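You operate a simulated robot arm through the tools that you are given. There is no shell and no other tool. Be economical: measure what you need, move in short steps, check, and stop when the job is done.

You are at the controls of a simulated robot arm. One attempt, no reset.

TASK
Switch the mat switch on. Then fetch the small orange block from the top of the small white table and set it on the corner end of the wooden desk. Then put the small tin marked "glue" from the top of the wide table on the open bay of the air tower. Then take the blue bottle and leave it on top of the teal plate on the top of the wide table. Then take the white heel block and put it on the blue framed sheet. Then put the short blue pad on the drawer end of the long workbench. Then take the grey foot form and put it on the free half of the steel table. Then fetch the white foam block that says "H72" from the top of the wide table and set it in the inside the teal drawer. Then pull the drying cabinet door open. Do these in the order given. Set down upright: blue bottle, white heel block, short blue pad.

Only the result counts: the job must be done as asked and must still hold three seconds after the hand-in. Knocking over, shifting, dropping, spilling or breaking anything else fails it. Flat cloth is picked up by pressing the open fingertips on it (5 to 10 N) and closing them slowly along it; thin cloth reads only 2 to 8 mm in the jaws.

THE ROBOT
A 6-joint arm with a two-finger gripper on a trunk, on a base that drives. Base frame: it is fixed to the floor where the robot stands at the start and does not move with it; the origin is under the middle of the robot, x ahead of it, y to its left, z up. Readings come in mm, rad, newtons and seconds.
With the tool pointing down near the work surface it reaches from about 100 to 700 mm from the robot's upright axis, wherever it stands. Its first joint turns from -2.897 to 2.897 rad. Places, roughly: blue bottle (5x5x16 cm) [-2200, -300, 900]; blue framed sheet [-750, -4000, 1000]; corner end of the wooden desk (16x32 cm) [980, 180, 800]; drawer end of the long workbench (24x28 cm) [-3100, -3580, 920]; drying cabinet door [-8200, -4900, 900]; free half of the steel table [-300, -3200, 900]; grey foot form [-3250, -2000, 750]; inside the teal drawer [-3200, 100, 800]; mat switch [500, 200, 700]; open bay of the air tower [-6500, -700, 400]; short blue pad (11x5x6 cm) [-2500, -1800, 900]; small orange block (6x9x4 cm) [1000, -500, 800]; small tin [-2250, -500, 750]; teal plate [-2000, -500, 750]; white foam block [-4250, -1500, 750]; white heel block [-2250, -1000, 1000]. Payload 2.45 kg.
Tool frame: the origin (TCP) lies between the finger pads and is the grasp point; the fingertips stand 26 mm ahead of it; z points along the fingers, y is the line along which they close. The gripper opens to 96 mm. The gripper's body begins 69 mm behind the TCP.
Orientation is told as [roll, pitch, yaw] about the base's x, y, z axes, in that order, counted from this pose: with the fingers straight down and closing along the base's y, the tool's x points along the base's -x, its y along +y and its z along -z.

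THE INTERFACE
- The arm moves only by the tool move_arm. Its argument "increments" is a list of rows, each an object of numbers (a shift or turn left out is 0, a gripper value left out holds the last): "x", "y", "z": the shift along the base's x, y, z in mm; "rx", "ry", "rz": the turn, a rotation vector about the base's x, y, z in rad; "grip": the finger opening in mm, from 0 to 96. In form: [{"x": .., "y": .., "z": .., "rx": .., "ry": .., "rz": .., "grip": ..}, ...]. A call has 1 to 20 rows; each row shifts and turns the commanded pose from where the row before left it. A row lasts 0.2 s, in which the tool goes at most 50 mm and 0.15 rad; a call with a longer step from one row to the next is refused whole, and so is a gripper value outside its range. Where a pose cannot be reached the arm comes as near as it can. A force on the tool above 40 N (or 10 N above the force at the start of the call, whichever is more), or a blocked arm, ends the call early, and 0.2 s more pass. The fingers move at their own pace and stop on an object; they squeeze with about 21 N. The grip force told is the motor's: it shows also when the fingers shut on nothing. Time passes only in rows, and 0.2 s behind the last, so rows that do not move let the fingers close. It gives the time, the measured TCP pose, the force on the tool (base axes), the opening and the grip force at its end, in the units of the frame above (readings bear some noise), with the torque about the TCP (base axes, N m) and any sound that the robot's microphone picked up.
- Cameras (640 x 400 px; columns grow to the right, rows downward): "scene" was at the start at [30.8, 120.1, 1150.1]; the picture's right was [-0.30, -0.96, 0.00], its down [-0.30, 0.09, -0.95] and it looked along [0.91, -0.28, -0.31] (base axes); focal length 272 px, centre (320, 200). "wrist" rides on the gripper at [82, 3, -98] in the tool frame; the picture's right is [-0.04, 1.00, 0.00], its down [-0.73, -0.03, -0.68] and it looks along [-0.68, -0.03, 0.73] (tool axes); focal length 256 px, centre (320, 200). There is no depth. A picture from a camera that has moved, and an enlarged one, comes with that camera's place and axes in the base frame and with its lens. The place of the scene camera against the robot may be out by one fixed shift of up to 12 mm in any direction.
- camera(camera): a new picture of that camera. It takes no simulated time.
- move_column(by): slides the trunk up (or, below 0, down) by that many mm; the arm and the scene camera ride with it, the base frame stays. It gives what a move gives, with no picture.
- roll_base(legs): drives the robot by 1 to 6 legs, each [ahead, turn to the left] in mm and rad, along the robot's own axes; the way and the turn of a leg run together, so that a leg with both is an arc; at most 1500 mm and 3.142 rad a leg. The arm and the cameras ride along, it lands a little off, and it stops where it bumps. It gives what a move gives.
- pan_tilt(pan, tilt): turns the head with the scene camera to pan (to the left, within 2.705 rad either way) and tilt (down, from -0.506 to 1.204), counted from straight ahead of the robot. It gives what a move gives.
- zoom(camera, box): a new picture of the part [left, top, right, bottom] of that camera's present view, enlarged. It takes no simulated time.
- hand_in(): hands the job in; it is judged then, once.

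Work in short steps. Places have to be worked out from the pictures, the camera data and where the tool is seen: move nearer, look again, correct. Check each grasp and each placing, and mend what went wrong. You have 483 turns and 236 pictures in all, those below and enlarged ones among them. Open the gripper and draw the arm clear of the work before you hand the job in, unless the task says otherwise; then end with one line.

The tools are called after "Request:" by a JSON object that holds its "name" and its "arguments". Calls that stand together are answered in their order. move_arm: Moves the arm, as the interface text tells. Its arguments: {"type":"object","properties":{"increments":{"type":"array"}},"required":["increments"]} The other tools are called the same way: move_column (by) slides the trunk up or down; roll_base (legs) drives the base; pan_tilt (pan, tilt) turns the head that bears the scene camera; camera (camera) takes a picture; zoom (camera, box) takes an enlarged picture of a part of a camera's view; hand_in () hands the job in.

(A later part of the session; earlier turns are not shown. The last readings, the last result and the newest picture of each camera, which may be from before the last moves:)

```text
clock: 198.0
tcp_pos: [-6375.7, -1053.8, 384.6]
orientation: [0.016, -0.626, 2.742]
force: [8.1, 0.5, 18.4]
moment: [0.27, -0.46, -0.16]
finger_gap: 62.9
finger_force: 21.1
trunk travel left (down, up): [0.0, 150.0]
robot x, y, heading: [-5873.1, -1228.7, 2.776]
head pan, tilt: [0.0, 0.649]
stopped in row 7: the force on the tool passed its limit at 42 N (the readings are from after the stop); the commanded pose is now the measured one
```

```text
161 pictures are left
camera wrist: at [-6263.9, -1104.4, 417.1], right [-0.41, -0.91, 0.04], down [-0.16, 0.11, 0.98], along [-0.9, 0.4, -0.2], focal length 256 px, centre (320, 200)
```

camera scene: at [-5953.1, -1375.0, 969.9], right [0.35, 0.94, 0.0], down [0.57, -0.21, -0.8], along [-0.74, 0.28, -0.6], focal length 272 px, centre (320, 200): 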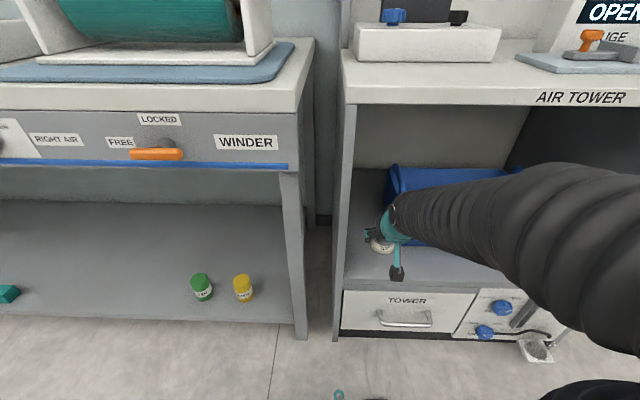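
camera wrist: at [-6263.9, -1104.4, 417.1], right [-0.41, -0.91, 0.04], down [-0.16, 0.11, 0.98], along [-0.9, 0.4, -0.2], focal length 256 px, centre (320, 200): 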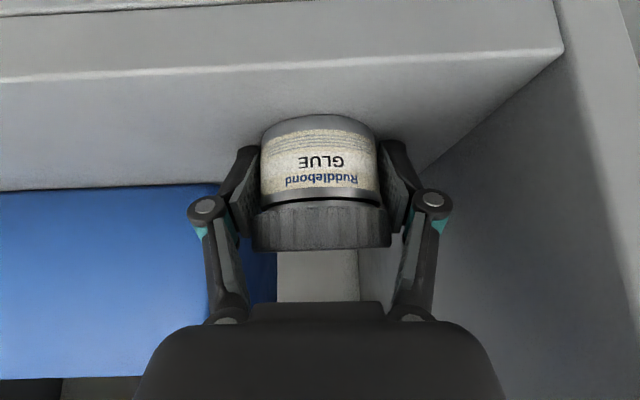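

The tin is on the floor (≈z 359) but only ~37 mm inside the edge. I lift 8 mm, move 30 mm deeper and set down again.

Request:
{"name": "move_arm", "arguments": {"increments": [{"z": 5}, {"z": 5}, {"x": -14, "y": 5.2}, {"x": -14, "y": 5.2}, {"z": -3}, {"z": -2}, {"z": -1.5}, {"z": -1}]}}

Request:
{"name": "camera", "arguments": {"camera": "wrist"}}

```text
clock: 199.8
tcp_pos: [-6403.7, -1044.2, 385.5]
orientation: [0.014, -0.623, 2.741]
force: [0.9, 0.2, -2.4]
moment: [0.0, -0.01, -0.01]
finger_gap: 61.9
finger_force: 21.4
trunk travel left (down, up): [0.0, 150.0]
robot x, y, heading: [-5871.6, -1226.3, 2.782]
head pan, tilt: [0.0, 0.649]
```

```text
160 pictures are left
camera wrist: at [-6291.4, -1094.5, 418.6], right [-0.41, -0.91, 0.04], down [-0.17, 0.11, 0.98], along [-0.9, 0.4, -0.2], focal length 256 px, centre (320, 200)
```

wrist: 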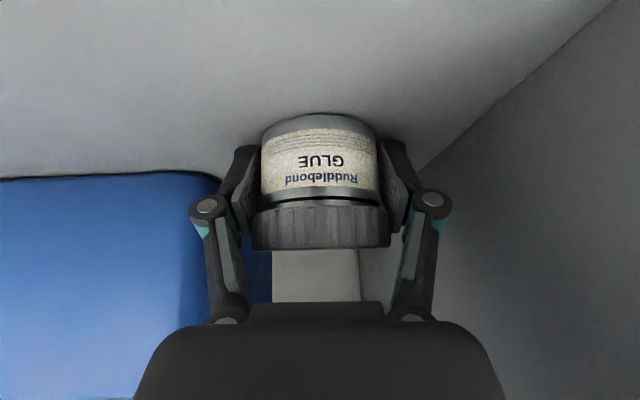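

Request:
{"name": "move_arm", "arguments": {"increments": [{"z": -1}, {"z": -1}, {"z": -1}, {"z": -1}]}}

```text
clock: 201.0
tcp_pos: [-6405.5, -1041.4, 385.0]
orientation: [0.014, -0.631, 2.739]
force: [9.2, 0.2, 18.9]
moment: [0.33, -0.46, -0.25]
finger_gap: 63.0
finger_force: 21.1
trunk travel left (down, up): [0.0, 150.0]
robot x, y, heading: [-5873.6, -1225.5, 2.779]
head pan, tilt: [0.0, 0.649]
stopped in row 4: the force on the tool passed its limit at 41 N (the readings are from after the stop); the commanded pose is now the measured one
```

Fingertips and tin are at the floor. Raise 1.5 mm, open a little (to 80 mm), then back out along the tool axis.

Request:
{"name": "move_arm", "arguments": {"increments": [{"z": 1.5}, {"grip": 70}, {"grip": 78}, {"grip": 78}, {"x": 8, "y": -3, "z": 12}, {"x": 20, "y": -7.5, "z": 30}, {"x": 30, "y": -11, "z": 38}, {"x": 40, "y": -15, "z": 10}, {"x": 40, "y": -15}]}}

Request:
{"name": "camera", "arguments": {"camera": "wrist"}}

Request:
{"name": "camera", "arguments": {"camera": "scene"}}

```text
clock: 203.0
tcp_pos: [-6281.5, -1086.5, 475.0]
orientation: [0.015, -0.625, 2.742]
force: [0.4, -0.5, -0.2]
moment: [0.0, 0.02, 0.02]
finger_gap: 77.9
finger_force: 0.1
out of reach, approached as far as the arm can: row 6, 9
trunk travel left (down, up): [0.0, 150.0]
robot x, y, heading: [-5873.3, -1227.4, 2.774]
head pan, tilt: [0.0, 0.649]
```

```text
159 pictures are left
camera wrist: at [-6170.2, -1137.5, 506.8], right [-0.41, -0.91, 0.03], down [-0.17, 0.11, 0.98], along [-0.9, 0.4, -0.2], focal length 256 px, centre (320, 200)
```

wrist: 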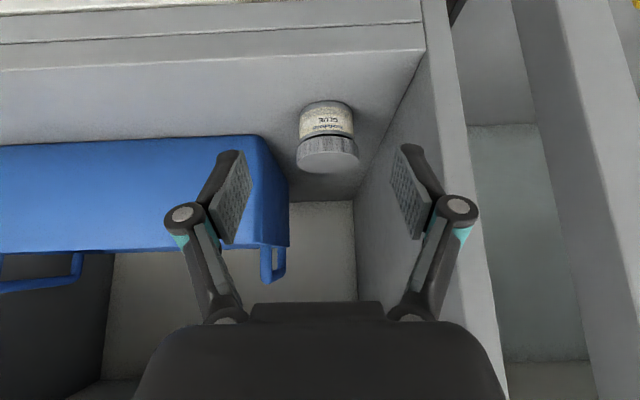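

```text
158 pictures are left
camera scene: at [-5953.4, -1374.8, 969.9], right [0.36, 0.93, 0.0], down [0.56, -0.22, -0.8], along [-0.74, 0.28, -0.6], focal length 272 px, centre (320, 200)
```

scene: 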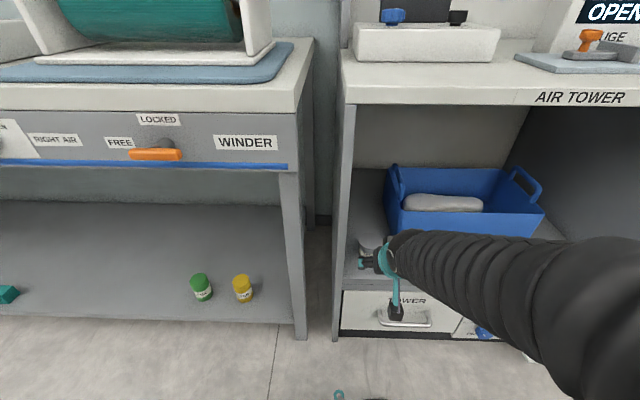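

Tin stands in the bay, clear of the box. I back the base out, then raise trunk and arm and set the tool vertical.

Request:
{"name": "roll_base", "arguments": {"legs": [[-250, 0]]}}

Request:
{"name": "move_column", "arguments": {"by": 150}}

```text
clock: 204.8
tcp_pos: [-6047.4, -1174.9, 474.9]
orientation: [0.014, -0.625, 2.735]
force: [0.0, -0.2, 0.6]
moment: [-0.02, 0.0, 0.01]
finger_gap: 77.9
finger_force: 0.1
trunk travel left (down, up): [0.0, 150.0]
robot x, y, heading: [-5640.1, -1315.5, 2.767]
head pan, tilt: [0.0, 0.649]
```

```text
clock: 206.6
tcp_pos: [-6047.4, -1174.3, 623.7]
orientation: [0.015, -0.625, 2.735]
force: [-0.3, 0.1, -0.7]
moment: [0.0, 0.0, 0.02]
finger_gap: 78.1
finger_force: 0.2
trunk travel left (down, up): [-150.0, 0.0]
robot x, y, heading: [-5641.9, -1316.4, 2.775]
head pan, tilt: [0.0, 0.649]
```

Request:
{"name": "move_arm", "arguments": {"increments": [{"x": 8, "y": -3, "z": 45}, {"x": 8, "y": -3, "z": 45}, {"x": 8, "y": -3, "z": 45}, {"x": 8, "y": -3, "z": 45}, {"x": 8, "y": -3, "z": 45, "rx": -0.0453, "ry": -0.1165}, {"x": 8, "y": -3, "z": 45, "rx": -0.0453, "ry": -0.1165}, {"x": 8, "y": -3, "z": 45, "rx": -0.0453, "ry": -0.1165}, {"x": 8, "y": -3, "z": 40, "rx": -0.0453, "ry": -0.1165}, {"x": 8, "y": -3, "z": 20, "rx": -0.0453, "ry": -0.1165, "grip": 96}]}}

```text
clock: 208.6
tcp_pos: [-5975.2, -1202.5, 1001.2]
orientation: [-0.008, 0.002, 2.742]
force: [0.6, -0.5, 0.5]
moment: [-0.01, 0.04, 0.01]
finger_gap: 96.0
finger_force: 0.1
trunk travel left (down, up): [-150.0, 0.0]
robot x, y, heading: [-5640.6, -1318.9, 2.769]
head pan, tilt: [0.0, 0.649]
```

I drive back around to the table's right side, in front of the bottle.

Request:
{"name": "roll_base", "arguments": {"legs": [[0, -1.814], [1420, 0], [1420, 0], [0, -1.344]]}}

```text
clock: 230.3
tcp_pos: [-3651.7, 938.2, 1001.6]
orientation: [-0.008, -0.002, -0.426]
force: [-0.7, 0.3, -0.1]
moment: [0.0, 0.01, -0.01]
finger_gap: 96.3
finger_force: 0.0
trunk travel left (down, up): [-150.0, 0.0]
robot x, y, heading: [-3982.6, 1066.3, -0.396]
head pan, tilt: [0.0, 0.649]
```

Request:
{"name": "roll_base", "arguments": {"legs": [[0, -0.023], [1115, 0], [1114, 0], [0, -1.535]]}}

Request:
{"name": "pan_tilt", "arguments": {"pan": 0.0, "tilt": 0.75}}

Request:
{"name": "camera", "arguments": {"camera": "scene"}}

Request:
{"name": "camera", "arguments": {"camera": "wrist"}}

```text
clock: 245.5
tcp_pos: [-2057.4, -167.1, 1000.2]
orientation: [-0.009, -0.003, -1.998]
force: [0.8, -0.8, -0.4]
moment: [0.01, 0.04, 0.0]
finger_gap: 96.1
finger_force: 0.0
trunk travel left (down, up): [-150.0, 0.0]
robot x, y, heading: [-1934.4, 167.8, -1.965]
head pan, tilt: [0.0, 0.649]
```

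```text
clock: 246.2
tcp_pos: [-2057.7, -166.4, 1002.2]
orientation: [-0.006, 0.0, -1.998]
force: [0.6, 0.5, 0.2]
moment: [0.0, 0.01, 0.0]
finger_gap: 95.8
finger_force: 0.0
trunk travel left (down, up): [-150.0, 0.0]
robot x, y, heading: [-1934.1, 165.5, -1.968]
head pan, tilt: [0.0, 0.75]
```

```text
157 pictures are left
camera scene: at [-1793.9, 73.9, 1111.4], right [-0.92, 0.39, 0.0], down [0.26, 0.63, -0.73], along [-0.28, -0.67, -0.68], focal length 272 px, centre (320, 200)
```

scene: 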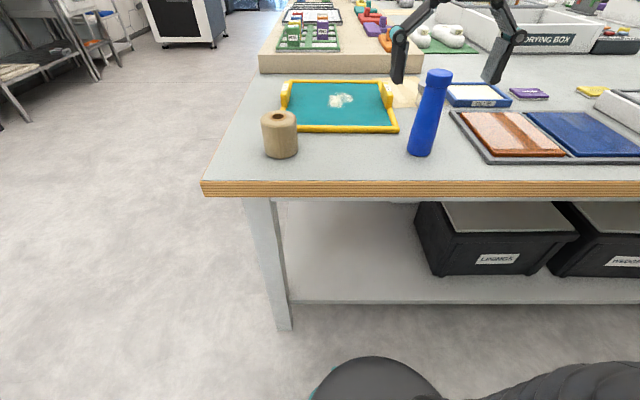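

```text
156 pictures are left
camera wrist: at [-2021.3, -94.4, 1099.7], right [0.89, -0.45, -0.01], down [-0.33, -0.66, 0.68], along [-0.31, -0.6, -0.73], focal length 256 px, centre (320, 200)
```

wrist: 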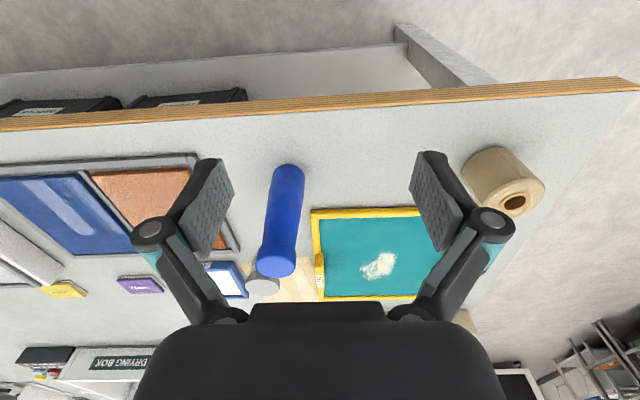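

Bottle ≈(-2161,-279); plate front edge from (-2163,-352) to (-1919,-454), powder in its middle, so I'll set the bottle on the front part at ≈(-2067,-470). I move 80 mm closer for reach.

Request:
{"name": "roll_base", "arguments": {"legs": [[80, 0]]}}

```text
clock: 247.2
tcp_pos: [-2088.4, -239.3, 999.6]
orientation: [-0.006, -0.003, -1.999]
force: [1.2, 0.6, 0.3]
moment: [0.0, -0.01, -0.01]
finger_gap: 96.0
finger_force: 0.1
trunk travel left (down, up): [-150.0, 0.0]
robot x, y, heading: [-1962.2, 97.4, -1.967]
head pan, tilt: [0.0, 0.75]
```

I move above the bottle (staying high) and look.

Request:
{"name": "move_arm", "arguments": {"increments": [{"z": 12}, {"x": -36, "y": -20}, {"x": -37, "y": -20}]}}

Request:
{"name": "camera", "arguments": {"camera": "wrist"}}

```text
clock: 248.0
tcp_pos: [-2160.1, -279.1, 1012.1]
orientation: [-0.006, -0.006, -2.0]
force: [0.7, 1.5, 0.8]
moment: [-0.1, 0.06, -0.01]
finger_gap: 96.0
finger_force: 0.1
trunk travel left (down, up): [-150.0, 0.0]
robot x, y, heading: [-1963.7, 90.3, -1.971]
head pan, tilt: [0.0, 0.75]
```

```text
155 pictures are left
camera wrist: at [-2125.1, -206.0, 1110.6], right [0.89, -0.45, -0.01], down [-0.32, -0.65, 0.68], along [-0.31, -0.61, -0.73], focal length 256 px, centre (320, 200)
```

wrist: 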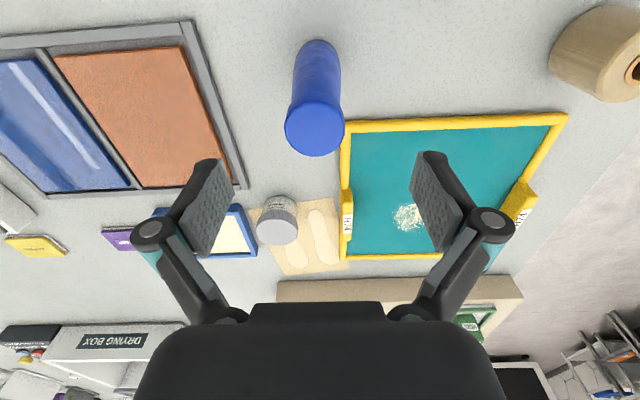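

Cap at (-2165,-275). Small correction and descend around the bottle to TCP z≈912, then close.

Request:
{"name": "move_arm", "arguments": {"increments": [{"x": -5, "y": 2}, {"z": -25}, {"z": -25}, {"z": -25}, {"z": -25}, {"grip": 30}, {"grip": 30}, {"grip": 30}]}}

Request:
{"name": "camera", "arguments": {"camera": "wrist"}}

```text
clock: 249.8
tcp_pos: [-2166.7, -276.1, 912.1]
orientation: [-0.007, -0.004, -2.0]
force: [0.9, -0.2, 3.6]
moment: [-0.05, 0.02, 0.01]
finger_gap: 39.2
finger_force: 21.7
trunk travel left (down, up): [-150.0, 0.0]
robot x, y, heading: [-1962.5, 88.5, -1.967]
head pan, tilt: [0.0, 0.75]
```

```text
154 pictures are left
camera wrist: at [-2130.7, -204.2, 1012.1], right [0.89, -0.45, -0.01], down [-0.33, -0.66, 0.68], along [-0.31, -0.6, -0.73], focal length 256 px, centre (320, 200)
```

wrist: 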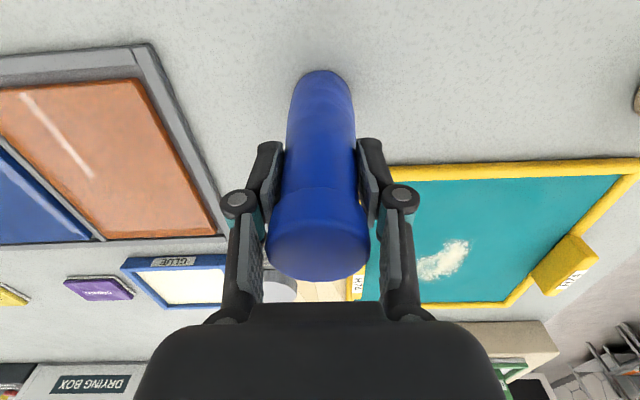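

Bottle gripped (39 mm). Lift 40 mm and carry over the plate's front part.

Request:
{"name": "move_arm", "arguments": {"increments": [{"z": 10}, {"z": 15}, {"z": 15}, {"x": 18.4, "y": -40}, {"x": 18.4, "y": -40}, {"x": 18.4, "y": -40}, {"x": 18.4, "y": -40}, {"x": 18.4, "y": -40}]}}

Request:
{"name": "camera", "arguments": {"camera": "wrist"}}

Request:
{"name": "camera", "arguments": {"camera": "scene"}}

```text
clock: 251.6
tcp_pos: [-2075.4, -477.4, 951.6]
orientation: [-0.008, -0.002, -2.0]
force: [-0.2, 0.7, -1.3]
moment: [-0.05, 0.01, -0.02]
finger_gap: 39.0
finger_force: 20.6
trunk travel left (down, up): [-150.0, 0.0]
robot x, y, heading: [-1960.8, 89.0, -1.967]
head pan, tilt: [0.0, 0.75]
```

```text
153 pictures are left
camera wrist: at [-2038.3, -404.3, 1050.5], right [0.89, -0.45, -0.01], down [-0.33, -0.66, 0.68], along [-0.31, -0.61, -0.73], focal length 256 px, centre (320, 200)
```

wrist: 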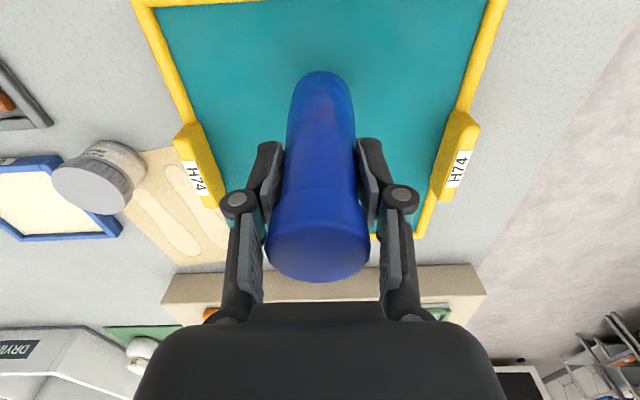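

```text
152 pictures are left
camera scene: at [-1824.5, 1.5, 1111.3], right [-0.92, 0.39, 0.0], down [0.26, 0.63, -0.73], along [-0.28, -0.67, -0.68], focal length 272 px, centre (320, 200)
```

scene: 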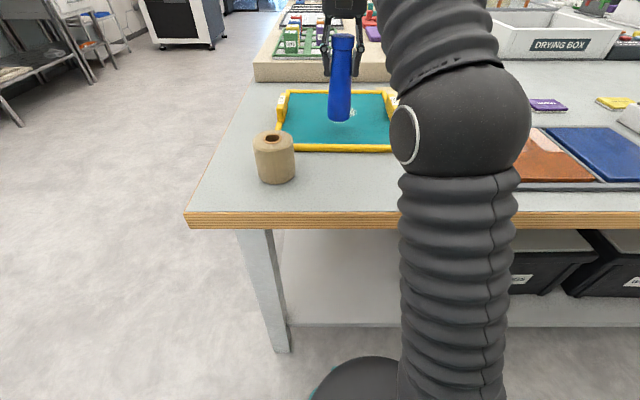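

Bottle is over the plate's front half. Lowering slowly to contact.

Request:
{"name": "move_arm", "arguments": {"increments": [{"z": -15}, {"z": -8}, {"z": -3}, {"z": -2}, {"z": -2}, {"z": -2}, {"z": -2}, {"z": -2}]}}

```text
clock: 253.4
tcp_pos: [-2073.8, -475.8, 918.7]
orientation: [-0.004, -0.005, -1.999]
force: [2.3, -3.3, 18.9]
moment: [-0.06, -0.13, -0.03]
finger_gap: 39.9
finger_force: 21.0
trunk travel left (down, up): [-150.0, 0.0]
robot x, y, heading: [-1963.3, 92.1, -1.966]
head pan, tilt: [0.0, 0.75]
```

Contact (19 N) at z 918.7: the bottle stands on the plate. Release and rise straight up.

Request:
{"name": "move_arm", "arguments": {"increments": [{"z": 1, "grip": 50}, {"grip": 70}, {"grip": 90}, {"grip": 90}, {"z": 20}, {"z": 20}, {"x": 9, "y": 20, "z": 25}, {"x": 9, "y": 20, "z": 20}]}}

Request:
{"name": "camera", "arguments": {"camera": "wrist"}}

Request:
{"name": "camera", "arguments": {"camera": "scene"}}

```text
clock: 255.2
tcp_pos: [-2056.6, -430.4, 985.0]
orientation: [-0.006, -0.001, -1.999]
force: [-0.1, -1.2, -0.4]
moment: [0.07, -0.01, -0.02]
finger_gap: 90.6
finger_force: 0.0
out of reach, approached as far as the arm can: row 7, 8
trunk travel left (down, up): [-150.0, 0.0]
robot x, y, heading: [-1963.8, 93.8, -1.967]
head pan, tilt: [0.0, 0.75]
```

```text
151 pictures are left
camera wrist: at [-2019.3, -357.3, 1085.0], right [0.89, -0.45, -0.01], down [-0.33, -0.66, 0.68], along [-0.31, -0.61, -0.73], focal length 256 px, centre (320, 200)
```

wrist: 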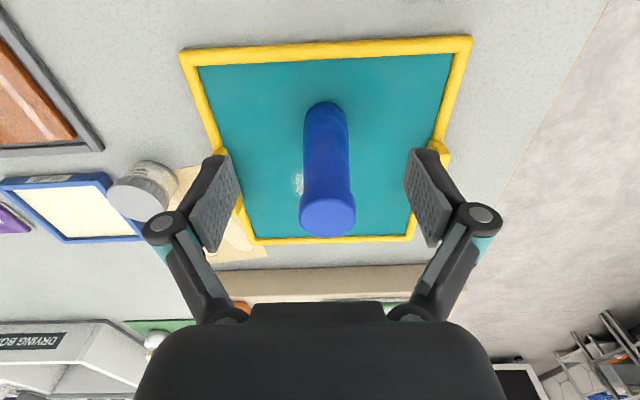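

```text
150 pictures are left
camera scene: at [-1824.5, 0.7, 1111.3], right [-0.92, 0.39, 0.0], down [0.26, 0.63, -0.73], along [-0.28, -0.67, -0.68], focal length 272 px, centre (320, 200)
```

scene: 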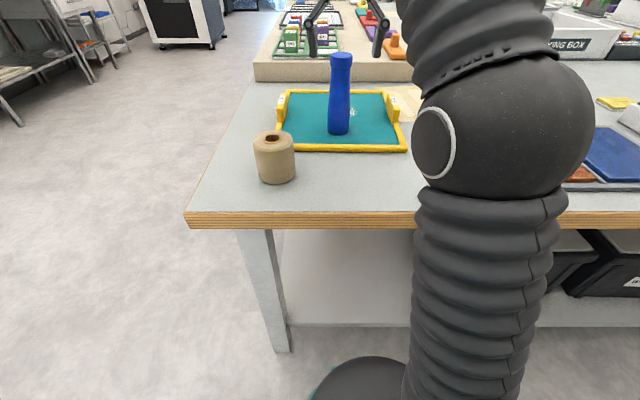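

Bottle stands upright on the plate. Now I retract and drive around to the table's long near side for the white heel block.

Request:
{"name": "move_arm", "arguments": {"increments": [{"x": -8, "y": 40}, {"x": -8, "y": 40}, {"x": -8, "y": 40}, {"x": -8, "y": 40}, {"x": -8, "y": 40, "z": 10}]}}

Request:
{"name": "roll_base", "arguments": {"legs": [[-100, 0], [0, 1.607], [582, 0], [0, -1.147], [782, 0]]}}

```text
clock: 256.4
tcp_pos: [-2094.6, -231.4, 997.7]
orientation: [-0.007, 0.0, -1.998]
force: [0.0, -0.6, -0.3]
moment: [0.09, -0.01, -0.02]
finger_gap: 90.0
finger_force: 0.1
trunk travel left (down, up): [-150.0, 0.0]
robot x, y, heading: [-1963.0, 88.3, -1.966]
head pan, tilt: [0.0, 0.75]
```

```text
clock: 271.1
tcp_pos: [-1322.7, -1153.8, 996.7]
orientation: [-0.007, 0.0, -1.549]
force: [-0.1, -0.9, 0.9]
moment: [-0.06, -0.06, -0.02]
finger_gap: 90.1
finger_force: 0.1
trunk travel left (down, up): [-150.0, 0.0]
robot x, y, heading: [-1340.5, -802.8, -1.523]
head pan, tilt: [0.0, 0.75]
```

I look ahead toward the area of the blue framed sheet and steel table.

Request:
{"name": "pan_tilt", "arguments": {"pan": 0.2, "tilt": 0.15}}

Request:
{"name": "camera", "arguments": {"camera": "scene"}}

```text
clock: 272.1
tcp_pos: [-1321.8, -1154.2, 999.0]
orientation: [-0.006, -0.004, -1.551]
force: [0.1, -0.2, 0.7]
moment: [0.02, 0.04, -0.02]
finger_gap: 89.8
finger_force: 0.0
trunk travel left (down, up): [-150.0, 0.0]
robot x, y, heading: [-1345.4, -803.8, -1.518]
head pan, tilt: [0.201, 0.15]
```

```text
149 pictures are left
camera scene: at [-1163.4, -836.4, 1165.6], right [-0.97, -0.25, 0.0], down [-0.04, 0.15, -0.99], along [0.25, -0.96, -0.15], focal length 272 px, centre (320, 200)
```

scene: 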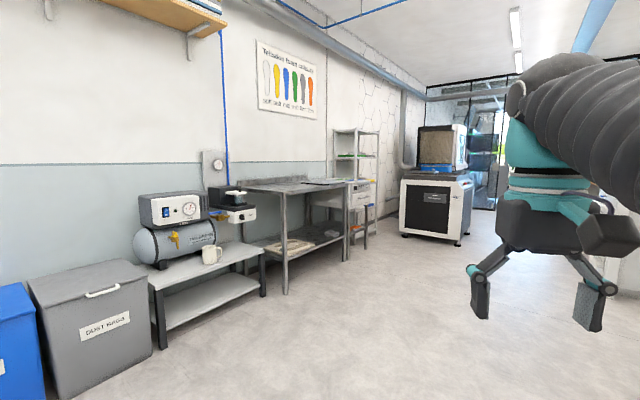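

The steel table is along the wall; the sheet seems to lie at its far end. Now to the heel block stand.

Request:
{"name": "roll_base", "arguments": {"legs": [[0, -0.66], [532, 0], [0, -1.345]]}}

Request:
{"name": "pan_tilt", "arguments": {"pan": 0.0, "tilt": 0.65}}

Request:
{"name": "camera", "arguments": {"camera": "scene"}}

Request:
{"name": "camera", "arguments": {"camera": "wrist"}}

```text
clock: 280.4
tcp_pos: [-1974.6, -1112.4, 998.0]
orientation: [-0.006, -0.002, 2.721]
force: [0.3, 0.8, 0.2]
moment: [0.04, -0.02, -0.02]
finger_gap: 90.2
finger_force: 0.1
trunk travel left (down, up): [-150.0, 0.0]
robot x, y, heading: [-1651.2, -1244.7, 2.753]
head pan, tilt: [0.201, 0.15]
```

```text
clock: 281.3
tcp_pos: [-1975.2, -1113.4, 998.9]
orientation: [-0.007, -0.004, 2.72]
force: [-0.9, 0.6, -0.3]
moment: [0.01, 0.01, -0.03]
finger_gap: 89.9
finger_force: 0.1
trunk travel left (down, up): [-150.0, 0.0]
robot x, y, heading: [-1649.6, -1243.4, 2.754]
head pan, tilt: [0.0, 0.649]
```

```text
148 pictures are left
camera scene: at [-1733.5, -1388.8, 1120.0], right [0.38, 0.92, 0.0], down [0.56, -0.23, -0.8], along [-0.74, 0.3, -0.6], focal length 272 px, centre (320, 200)
```

scene: 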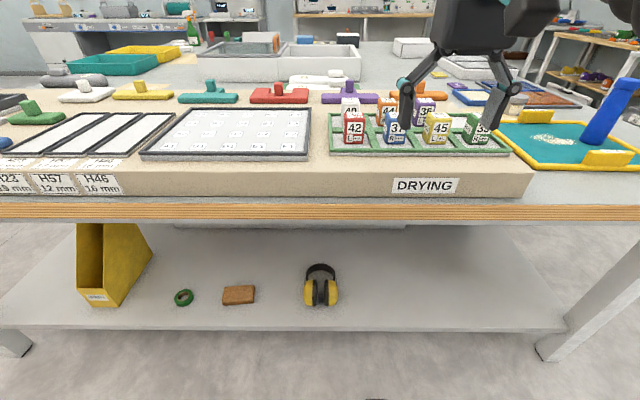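

```text
147 pictures are left
camera wrist: at [-1903.2, -1150.5, 1097.0], right [-0.44, -0.9, -0.01], down [-0.66, 0.32, 0.68], along [-0.61, 0.31, -0.73], focal length 256 px, centre (320, 200)
```

wrist: 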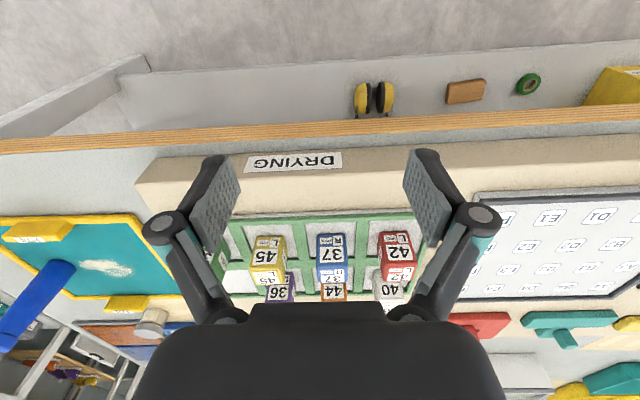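

White heel "40" is the back-row leftmost cube ≈(-2238,-1089, top ~925), with free space beside it. I move 80 mm closer and then over it.

Request:
{"name": "roll_base", "arguments": {"legs": [[80, 0]]}}

Request:
{"name": "move_arm", "arguments": {"increments": [{"x": -38, "y": 4, "z": 10}, {"x": -38, "y": 4}, {"x": -38, "y": 4}]}}

Request:
{"name": "camera", "arguments": {"camera": "wrist"}}

```text
clock: 282.4
tcp_pos: [-2049.5, -1082.2, 997.5]
orientation: [-0.006, -0.002, 2.72]
force: [0.5, 0.0, 0.2]
moment: [-0.02, 0.01, 0.02]
finger_gap: 89.8
finger_force: 0.0
trunk travel left (down, up): [-150.0, 0.0]
robot x, y, heading: [-1723.0, -1213.4, 2.753]
head pan, tilt: [0.0, 0.649]
```

```text
clock: 283.1
tcp_pos: [-2162.1, -1070.7, 1006.6]
orientation: [-0.006, -0.004, 2.722]
force: [1.1, -0.8, 0.9]
moment: [0.03, 0.04, -0.02]
finger_gap: 89.9
finger_force: 0.1
trunk travel left (down, up): [-150.0, 0.0]
robot x, y, heading: [-1725.4, -1214.6, 2.748]
head pan, tilt: [0.0, 0.649]
```

```text
146 pictures are left
camera wrist: at [-2090.3, -1109.2, 1104.9], right [-0.44, -0.9, -0.01], down [-0.66, 0.32, 0.68], along [-0.61, 0.31, -0.73], focal length 256 px, centre (320, 200)
```

wrist: 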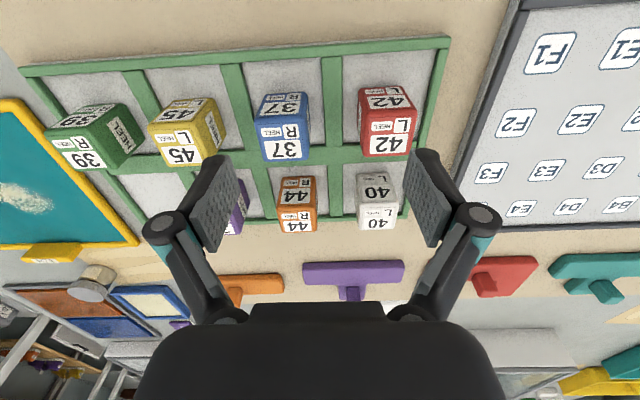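

Request:
{"name": "zoom", "arguments": {"camera": "wrist", "box": [320, 150, 448, 240]}}

Request:
{"name": "zoom", "arguments": {"camera": "scene", "box": [300, 60, 500, 190]}}

```text
4.44 times, centred on (384, 195) of wrist
camera zoom: at [-2090.3, -1109.2, 1104.9], right [-0.44, -0.9, -0.01], down [-0.66, 0.32, 0.68], along [-0.61, 0.31, -0.73], focal length 1138 px, centre (36, 222)
```

zoom: 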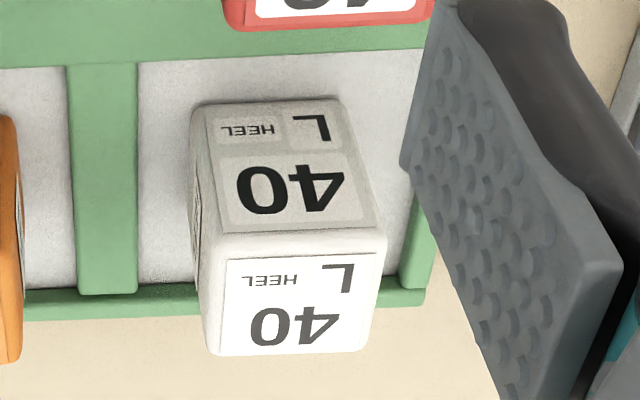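

```text
3.08 times, centred on (400, 125) of scene
camera zoom: at [-1806.9, -1358.5, 1119.9], right [0.38, 0.92, 0.0], down [0.56, -0.23, -0.8], along [-0.74, 0.3, -0.6], focal length 836 px, centre (74, 431)
```

zoom: 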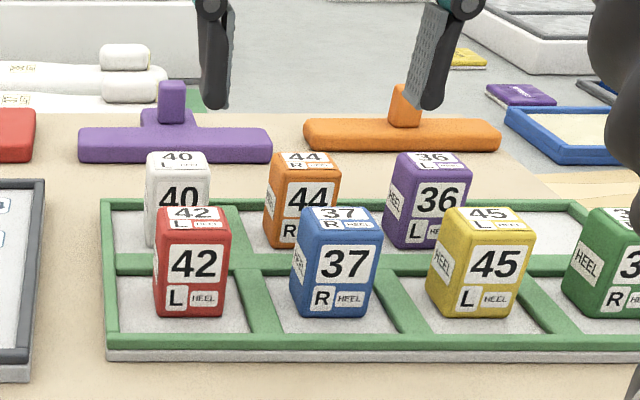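

White heel top centre ≈(-2291,-1074,922), ~38 mm wide, 60 tall. I move over it keeping the tips above the neighbours, then check.

Request:
{"name": "move_arm", "arguments": {"increments": [{"x": -43, "y": -1, "z": -12, "rz": 0.033, "grip": 84}, {"x": -43, "y": -1, "z": -12}, {"x": -43, "y": -1, "z": -12}]}}

Request:
{"name": "camera", "arguments": {"camera": "wrist"}}

```text
clock: 283.9
tcp_pos: [-2289.3, -1076.1, 965.5]
orientation: [-0.005, -0.004, 2.754]
force: [0.0, -0.8, 1.2]
moment: [0.01, 0.05, -0.02]
finger_gap: 84.1
finger_force: 0.1
out of reach, approached as far as the arm can: row 3
trunk travel left (down, up): [-150.0, 0.0]
robot x, y, heading: [-1723.8, -1212.1, 2.748]
head pan, tilt: [0.0, 0.649]
```

```text
143 pictures are left
camera wrist: at [-2215.9, -1111.0, 1064.2], right [-0.41, -0.91, -0.01], down [-0.67, 0.3, 0.68], along [-0.62, 0.29, -0.73], focal length 256 px, centre (320, 200)
```

wrist: 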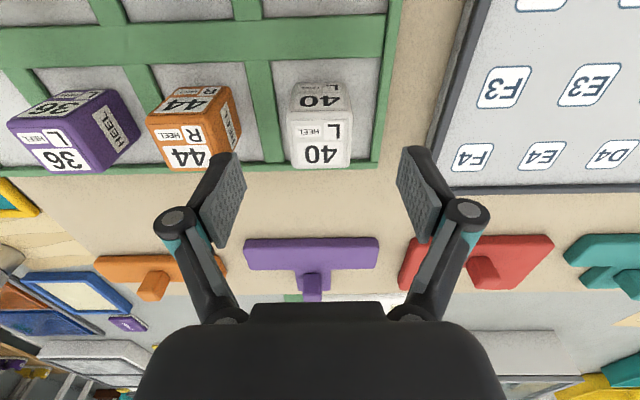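

Centred exactly over the white block. I narrow the opening to 60 mm (orange neighbour is near), descend to TCP z≈910, and look before closing.

Request:
{"name": "move_arm", "arguments": {"increments": [{"grip": 60}, {"z": -20, "grip": 60}, {"z": -20}, {"z": -14}]}}

Request:
{"name": "camera", "arguments": {"camera": "wrist"}}

```text
clock: 284.9
tcp_pos: [-2289.2, -1075.9, 909.6]
orientation: [-0.006, 0.0, 2.754]
force: [1.0, -0.5, 0.7]
moment: [-0.02, -0.01, -0.02]
finger_gap: 59.9
finger_force: 0.0
trunk travel left (down, up): [-150.0, 0.0]
robot x, y, heading: [-1726.0, -1215.3, 2.75]
head pan, tilt: [0.0, 0.649]
```

```text
142 pictures are left
camera wrist: at [-2216.3, -1111.0, 1009.6], right [-0.41, -0.91, -0.01], down [-0.67, 0.3, 0.68], along [-0.62, 0.29, -0.73], focal length 256 px, centre (320, 200)
```

wrist: 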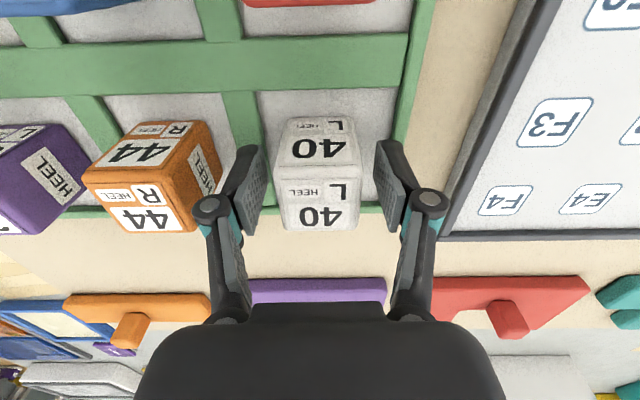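

Fingers are clear on both sides. Close and lift.

Request:
{"name": "move_arm", "arguments": {"increments": [{"grip": 20}, {"grip": 20}, {"grip": 20}, {"z": 10}, {"z": 15}, {"z": 20}]}}

Request:
{"name": "camera", "arguments": {"camera": "wrist"}}

```text
clock: 286.4
tcp_pos: [-2288.4, -1076.4, 957.5]
orientation: [-0.006, -0.002, 2.753]
force: [-0.3, 0.8, -0.4]
moment: [-0.02, -0.01, 0.04]
finger_gap: 39.3
finger_force: 21.1
trunk travel left (down, up): [-150.0, 0.0]
robot x, y, heading: [-1725.6, -1213.0, 2.75]
head pan, tilt: [0.0, 0.649]
```

```text
141 pictures are left
camera wrist: at [-2215.8, -1110.6, 1055.7], right [-0.41, -0.91, -0.01], down [-0.67, 0.3, 0.68], along [-0.62, 0.29, -0.73], focal length 256 px, centre (320, 200)
```

wrist: 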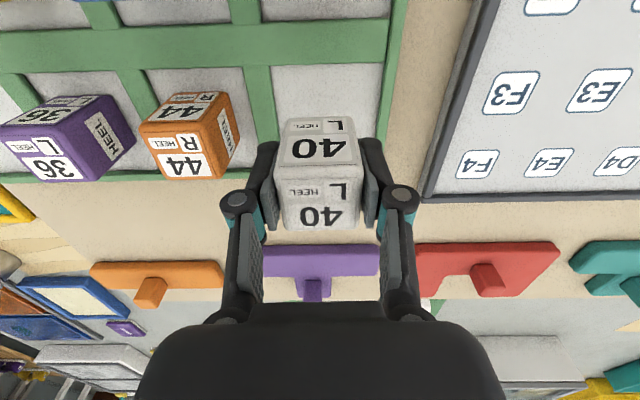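

Held. I go left first (clear of the red cube), then back and up to travel pose.

Request:
{"name": "move_arm", "arguments": {"increments": [{"x": -8, "y": -28}, {"x": -4, "y": -30}, {"x": 10, "y": -15, "z": 5}, {"x": 40, "y": -14, "z": 10}, {"x": 40, "y": -14, "z": 10}, {"x": 40, "y": -8, "z": 10}, {"x": 45, "y": -8, "z": 5}, {"x": 45, "y": -8, "z": 5}, {"x": 40, "y": -8}]}}

Request:
{"name": "camera", "arguments": {"camera": "wrist"}}

```text
clock: 288.4
tcp_pos: [-2043.2, -1208.3, 1002.8]
orientation: [-0.008, 0.0, 2.754]
force: [-0.7, -0.1, -0.7]
moment: [0.0, -0.06, 0.02]
finger_gap: 39.3
finger_force: 21.4
trunk travel left (down, up): [-150.0, 0.0]
robot x, y, heading: [-1724.1, -1209.3, 2.751]
head pan, tilt: [0.0, 0.649]
```

```text
140 pictures are left
camera wrist: at [-1969.4, -1242.8, 1101.1], right [-0.41, -0.91, -0.01], down [-0.67, 0.3, 0.68], along [-0.62, 0.29, -0.73], focal length 256 px, centre (320, 200)
```

wrist: 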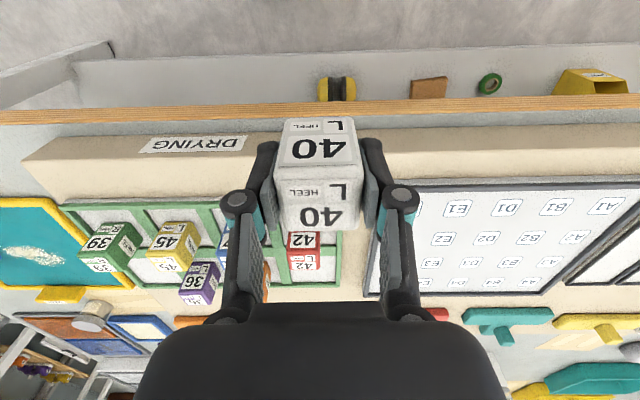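

Now to the blue framed sheet: back off, turn left, drive down the room and look.

Request:
{"name": "roll_base", "arguments": {"legs": [[-220, 0], [0, 2.104], [1300, 0]]}}

Request:
{"name": "pan_tilt", "arguments": {"pan": 0.35, "tilt": 0.3}}

Request:
{"name": "camera", "arguments": {"camera": "scene"}}

```text
clock: 301.2
tcp_pos: [-1153.2, -2857.7, 1002.8]
orientation: [-0.008, -0.002, -1.413]
force: [0.2, 0.4, 0.4]
moment: [-0.01, 0.0, 0.0]
finger_gap: 39.6
finger_force: 20.8
trunk travel left (down, up): [-150.0, 0.0]
robot x, y, heading: [-1311.3, -2582.9, -1.421]
head pan, tilt: [0.0, 0.649]
```

```text
clock: 302.1
tcp_pos: [-1154.0, -2857.9, 1002.9]
orientation: [-0.007, -0.002, -1.413]
force: [0.4, -0.1, -0.8]
moment: [-0.04, -0.01, 0.01]
finger_gap: 39.3
finger_force: 20.9
trunk travel left (down, up): [-150.0, 0.0]
robot x, y, heading: [-1310.3, -2582.2, -1.42]
head pan, tilt: [0.351, 0.3]
```

```text
139 pictures are left
camera scene: at [-1119.7, -2591.8, 1151.6], right [-0.88, -0.48, 0.0], down [-0.14, 0.26, -0.95], along [0.46, -0.84, -0.3], focal length 272 px, centre (320, 200)
```

scene: 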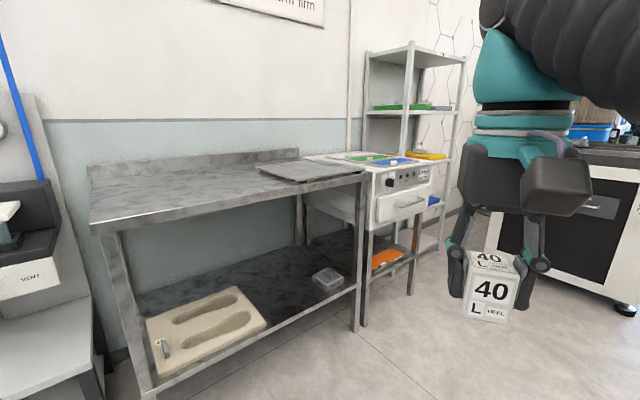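

Request:
{"name": "zoom", "arguments": {"camera": "scene", "box": [290, 130, 460, 230]}}

```text
3.76 times, centred on (375, 180) of scene
camera zoom: at [-1119.7, -2591.8, 1151.6], right [-0.88, -0.48, 0.0], down [-0.14, 0.26, -0.95], along [0.46, -0.84, -0.3], focal length 1023 px, centre (113, 275)
```

zoom: 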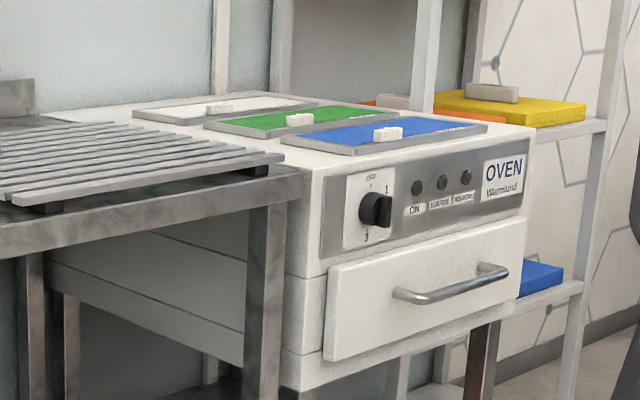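

The blue sheet (framed, with a small white knob) lies on the oven top. I drive to a stand in front of the oven.

Request:
{"name": "roll_base", "arguments": {"legs": [[0, -0.134], [1280, 0], [0, 1.17]]}}

Request:
{"name": "pan_tilt", "arguments": {"pan": 0.0, "tilt": 0.55}}

Request:
{"name": "camera", "arguments": {"camera": "scene"}}

Request:
{"name": "camera", "arguments": {"camera": "wrist"}}

```text
clock: 312.1
tcp_pos: [-967.0, -3874.7, 1003.3]
orientation: [-0.007, -0.002, -0.375]
force: [-0.3, 0.1, -0.8]
moment: [-0.02, -0.03, 0.04]
finger_gap: 39.4
finger_force: 21.2
trunk travel left (down, up): [-150.0, 0.0]
robot x, y, heading: [-1282.1, -3870.2, -0.381]
head pan, tilt: [0.351, 0.3]
```

```text
clock: 312.9
tcp_pos: [-966.4, -3874.8, 1002.5]
orientation: [-0.007, -0.002, -0.375]
force: [-0.8, 0.5, -1.4]
moment: [-0.03, 0.02, 0.02]
finger_gap: 39.4
finger_force: 21.5
trunk travel left (down, up): [-150.0, 0.0]
robot x, y, heading: [-1283.7, -3875.9, -0.382]
head pan, tilt: [0.0, 0.55]
```

```text
137 pictures are left
camera scene: at [-1197.0, -3748.2, 1128.8], right [-0.37, -0.93, 0.0], down [-0.49, 0.19, -0.85], along [0.79, -0.31, -0.52], focal length 272 px, centre (320, 200)
```

scene: 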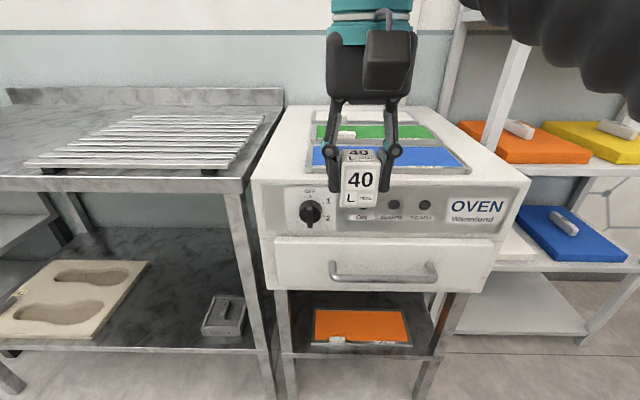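

```text
136 pictures are left
camera wrist: at [-1042.6, -3842.3, 1101.6], right [0.4, 0.91, -0.01], down [0.67, -0.29, 0.68], along [0.62, -0.28, -0.73], focal length 256 px, centre (320, 200)
```

wrist: 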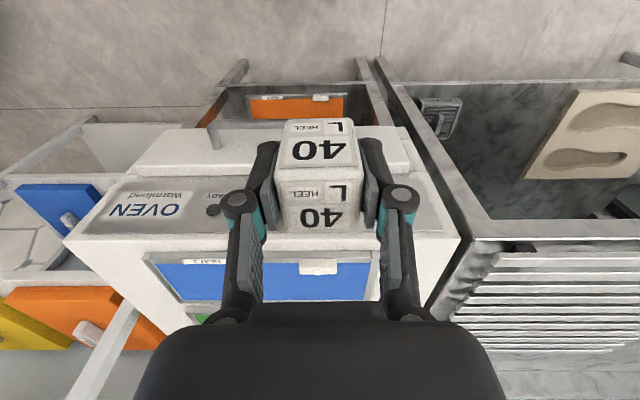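

Oven top ≈z 898; blue frame centre ≈(-748,-4068), knob at its front-left. I drive 90 mm closer and carry the block over the sheet's middle-right.

Request:
{"name": "roll_base", "arguments": {"legs": [[90, 0]]}}

```text
clock: 314.0
tcp_pos: [-882.5, -3908.6, 1003.5]
orientation: [-0.006, -0.003, -0.375]
force: [0.2, 0.6, -1.4]
moment: [0.0, 0.01, -0.02]
finger_gap: 39.5
finger_force: 20.6
trunk travel left (down, up): [-150.0, 0.0]
robot x, y, heading: [-1205.9, -3907.5, -0.384]
head pan, tilt: [0.0, 0.55]
```

Request:
{"name": "move_arm", "arguments": {"increments": [{"x": 20, "y": -42}, {"x": 20, "y": -42}, {"x": 20, "y": -42}, {"x": 20, "y": -20}, {"x": 20, "y": -10}]}}

Request:
{"name": "camera", "arguments": {"camera": "wrist"}}

Request:
{"name": "camera", "arguments": {"camera": "scene"}}

```text
clock: 315.2
tcp_pos: [-783.5, -4064.5, 1003.0]
orientation: [-0.008, -0.001, -0.376]
force: [0.3, 0.6, 0.2]
moment: [-0.03, -0.06, 0.03]
finger_gap: 39.2
finger_force: 20.8
trunk travel left (down, up): [-150.0, 0.0]
robot x, y, heading: [-1205.3, -3908.9, -0.376]
head pan, tilt: [0.0, 0.55]
```

```text
135 pictures are left
camera wrist: at [-859.4, -4031.4, 1101.9], right [0.4, 0.91, -0.01], down [0.67, -0.29, 0.68], along [0.62, -0.28, -0.73], focal length 256 px, centre (320, 200)
```

wrist: 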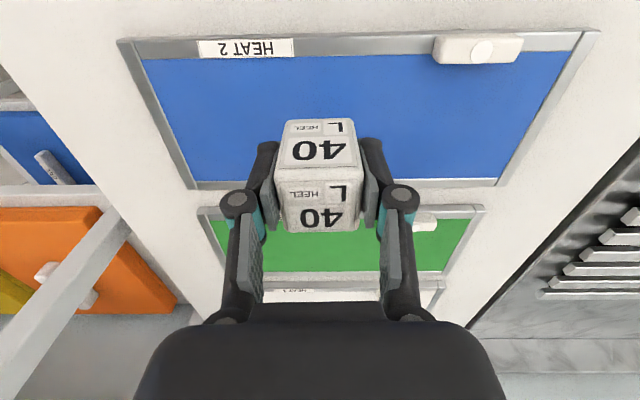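

```text
134 pictures are left
camera scene: at [-1114.2, -3781.2, 1128.7], right [-0.37, -0.93, 0.0], down [-0.49, 0.19, -0.85], along [0.79, -0.32, -0.52], focal length 272 px, centre (320, 200)
```

scene: 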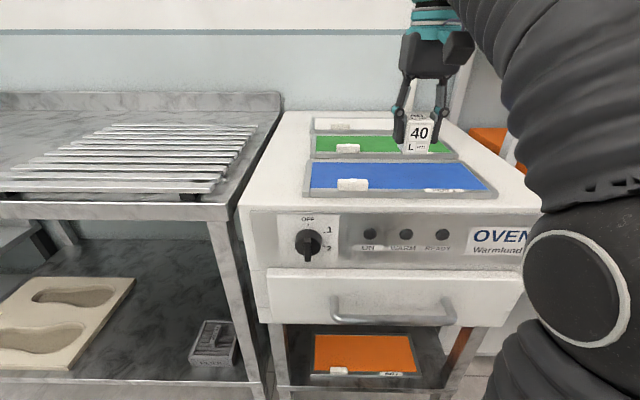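

Sheet centre computed at (-756,-4055). I move there and lower to contact.

Request:
{"name": "move_arm", "arguments": {"increments": [{"x": 27, "y": 10, "z": -10}, {"z": -20}, {"z": -10}, {"z": -4}, {"z": -3}, {"z": -2}, {"z": -2}, {"z": -2}]}}

Request:
{"name": "camera", "arguments": {"camera": "wrist"}}

```text
clock: 317.0
tcp_pos: [-757.5, -4053.9, 949.6]
orientation: [-0.007, -0.001, -0.374]
force: [0.9, 1.4, 15.3]
moment: [0.03, -0.01, 0.04]
finger_gap: 39.6
finger_force: 21.2
trunk travel left (down, up): [-150.0, 0.0]
robot x, y, heading: [-1200.3, -3906.5, -0.383]
head pan, tilt: [0.0, 0.55]
```

```text
133 pictures are left
camera wrist: at [-833.1, -4020.6, 1048.3], right [0.4, 0.91, -0.01], down [0.67, -0.29, 0.68], along [0.62, -0.28, -0.73], focal length 256 px, centre (320, 200)
```

wrist: 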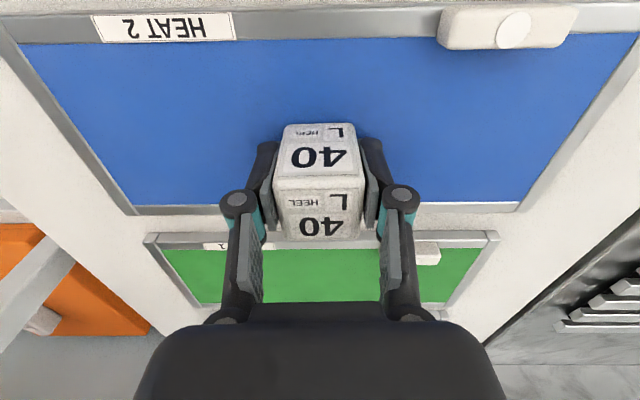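

Contact, block on the blue sheet. Release and rise.

Request:
{"name": "move_arm", "arguments": {"increments": [{"z": 0.5, "grip": 50}, {"grip": 65}, {"grip": 65}, {"z": 25}, {"z": 30}, {"x": -35, "y": 14}, {"x": -40, "y": 16}, {"x": -40, "y": 16}]}}

Request:
{"name": "camera", "arguments": {"camera": "wrist"}}

Request:
{"name": "camera", "arguments": {"camera": "scene"}}

```text
clock: 318.8
tcp_pos: [-868.3, -4010.0, 1005.6]
orientation: [-0.006, -0.001, -0.375]
force: [0.5, 0.4, -0.8]
moment: [0.02, 0.08, 0.01]
finger_gap: 65.3
finger_force: 0.1
trunk travel left (down, up): [-150.0, 0.0]
robot x, y, heading: [-1200.8, -3907.0, -0.383]
head pan, tilt: [0.0, 0.55]
```

```text
132 pictures are left
camera wrist: at [-944.3, -3976.2, 1104.1], right [0.4, 0.91, -0.01], down [0.67, -0.29, 0.68], along [0.62, -0.28, -0.73], focal length 256 px, centre (320, 200)
```

wrist: 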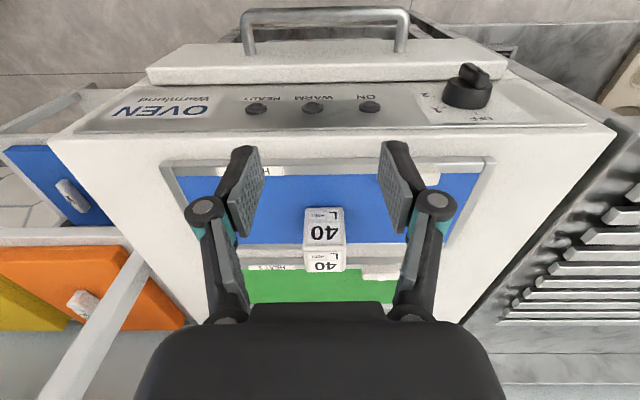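

```text
131 pictures are left
camera scene: at [-1113.4, -3781.5, 1128.7], right [-0.37, -0.93, 0.0], down [-0.49, 0.19, -0.85], along [0.79, -0.32, -0.52], focal length 272 px, centre (320, 200)
```

scene: 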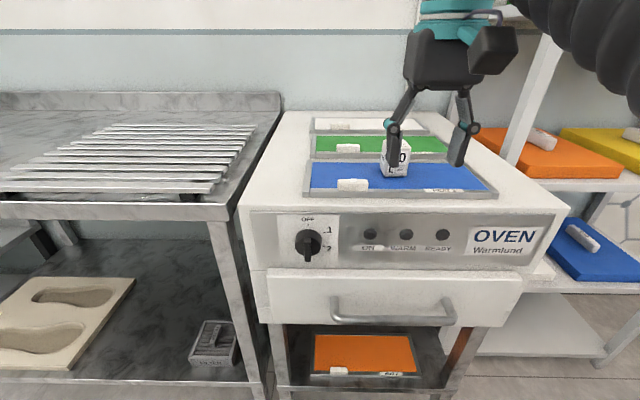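

Heel block stands on the blue sheet. Now the short blue pad at the wide table: I back off and drive there.

Request:
{"name": "roll_base", "arguments": {"legs": [[-300, 0], [0, 2.189], [900, 0], [880, 0], [0, 0.951]]}}

Request:
{"name": "pan_tilt", "arguments": {"pan": 0.0, "tilt": 0.6}}

Request:
{"name": "camera", "arguments": {"camera": "scene"}}

Request:
{"name": "camera", "arguments": {"camera": "wrist"}}

```text
clock: 337.2
tcp_pos: [-2292.4, -1978.9, 1005.5]
orientation: [-0.008, -0.004, 2.787]
force: [-0.7, -0.5, 1.6]
moment: [0.0, 0.0, -0.03]
finger_gap: 64.9
finger_force: 0.0
trunk travel left (down, up): [-150.0, 0.0]
robot x, y, heading: [-1959.0, -2074.7, 2.785]
head pan, tilt: [0.0, 0.55]
```

```text
clock: 337.8
tcp_pos: [-2293.1, -1979.3, 1005.9]
orientation: [-0.006, -0.002, 2.787]
force: [0.5, -0.8, 0.0]
moment: [0.0, 0.02, -0.04]
finger_gap: 65.0
finger_force: 0.1
trunk travel left (down, up): [-150.0, 0.0]
robot x, y, heading: [-1956.8, -2072.6, 2.782]
head pan, tilt: [0.0, 0.6]
```

```text
130 pictures are left
camera scene: at [-2037.6, -2221.6, 1124.2], right [0.35, 0.94, 0.0], down [0.53, -0.2, -0.83], along [-0.77, 0.29, -0.56], focal length 272 px, centre (320, 200)
```

scene: 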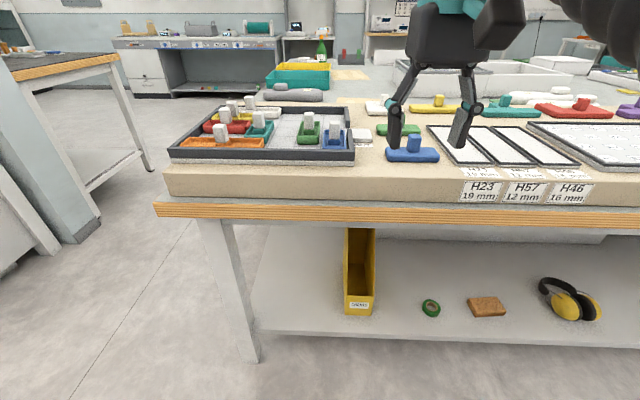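

```text
129 pictures are left
camera wrist: at [-2218.5, -2011.6, 1104.5], right [-0.38, -0.92, -0.01], down [-0.68, 0.28, 0.68], along [-0.63, 0.27, -0.73], focal length 256 px, centre (320, 200)
```

wrist: 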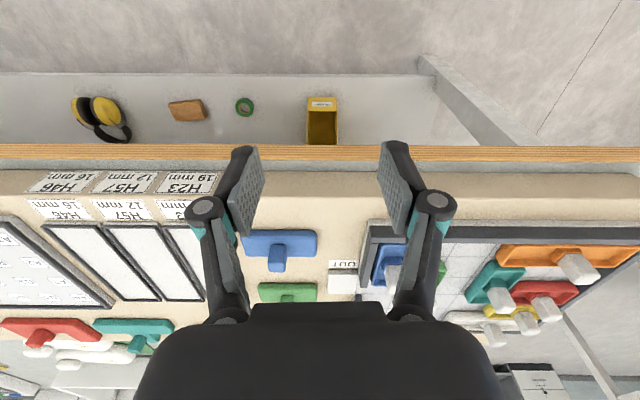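

Request:
{"name": "zoom", "arguments": {"camera": "scene", "box": [300, 90, 500, 190]}}

Request:
{"name": "zoom", "arguments": {"camera": "wrist", "box": [220, 210, 460, 310]}}

```text
3.20 times, centred on (400, 140) of scene
camera zoom: at [-2037.6, -2221.6, 1124.2], right [0.35, 0.94, 0.0], down [0.53, -0.2, -0.83], along [-0.77, 0.29, -0.56], focal length 869 px, centre (64, 392)
```

zoom: 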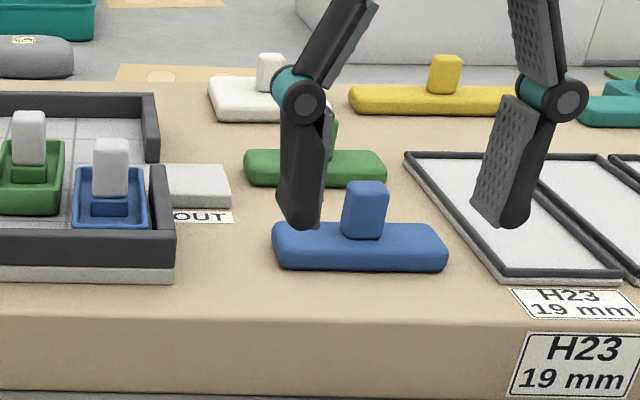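

```text
2.67 times, centred on (340, 260) of wrist
camera zoom: at [-2218.5, -2011.6, 1104.5], right [-0.38, -0.92, -0.01], down [-0.68, 0.28, 0.68], along [-0.63, 0.27, -0.73], focal length 683 px, centre (267, 40)
```

zoom: 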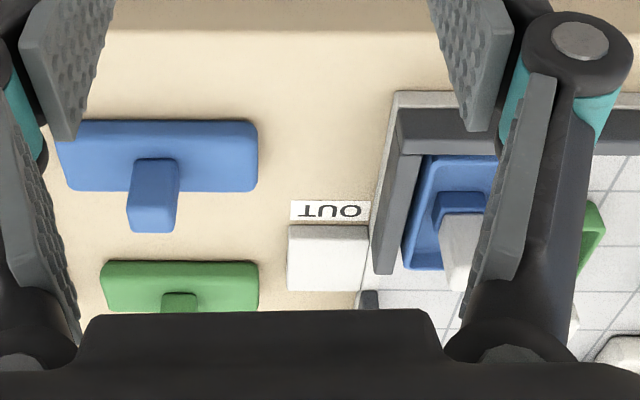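

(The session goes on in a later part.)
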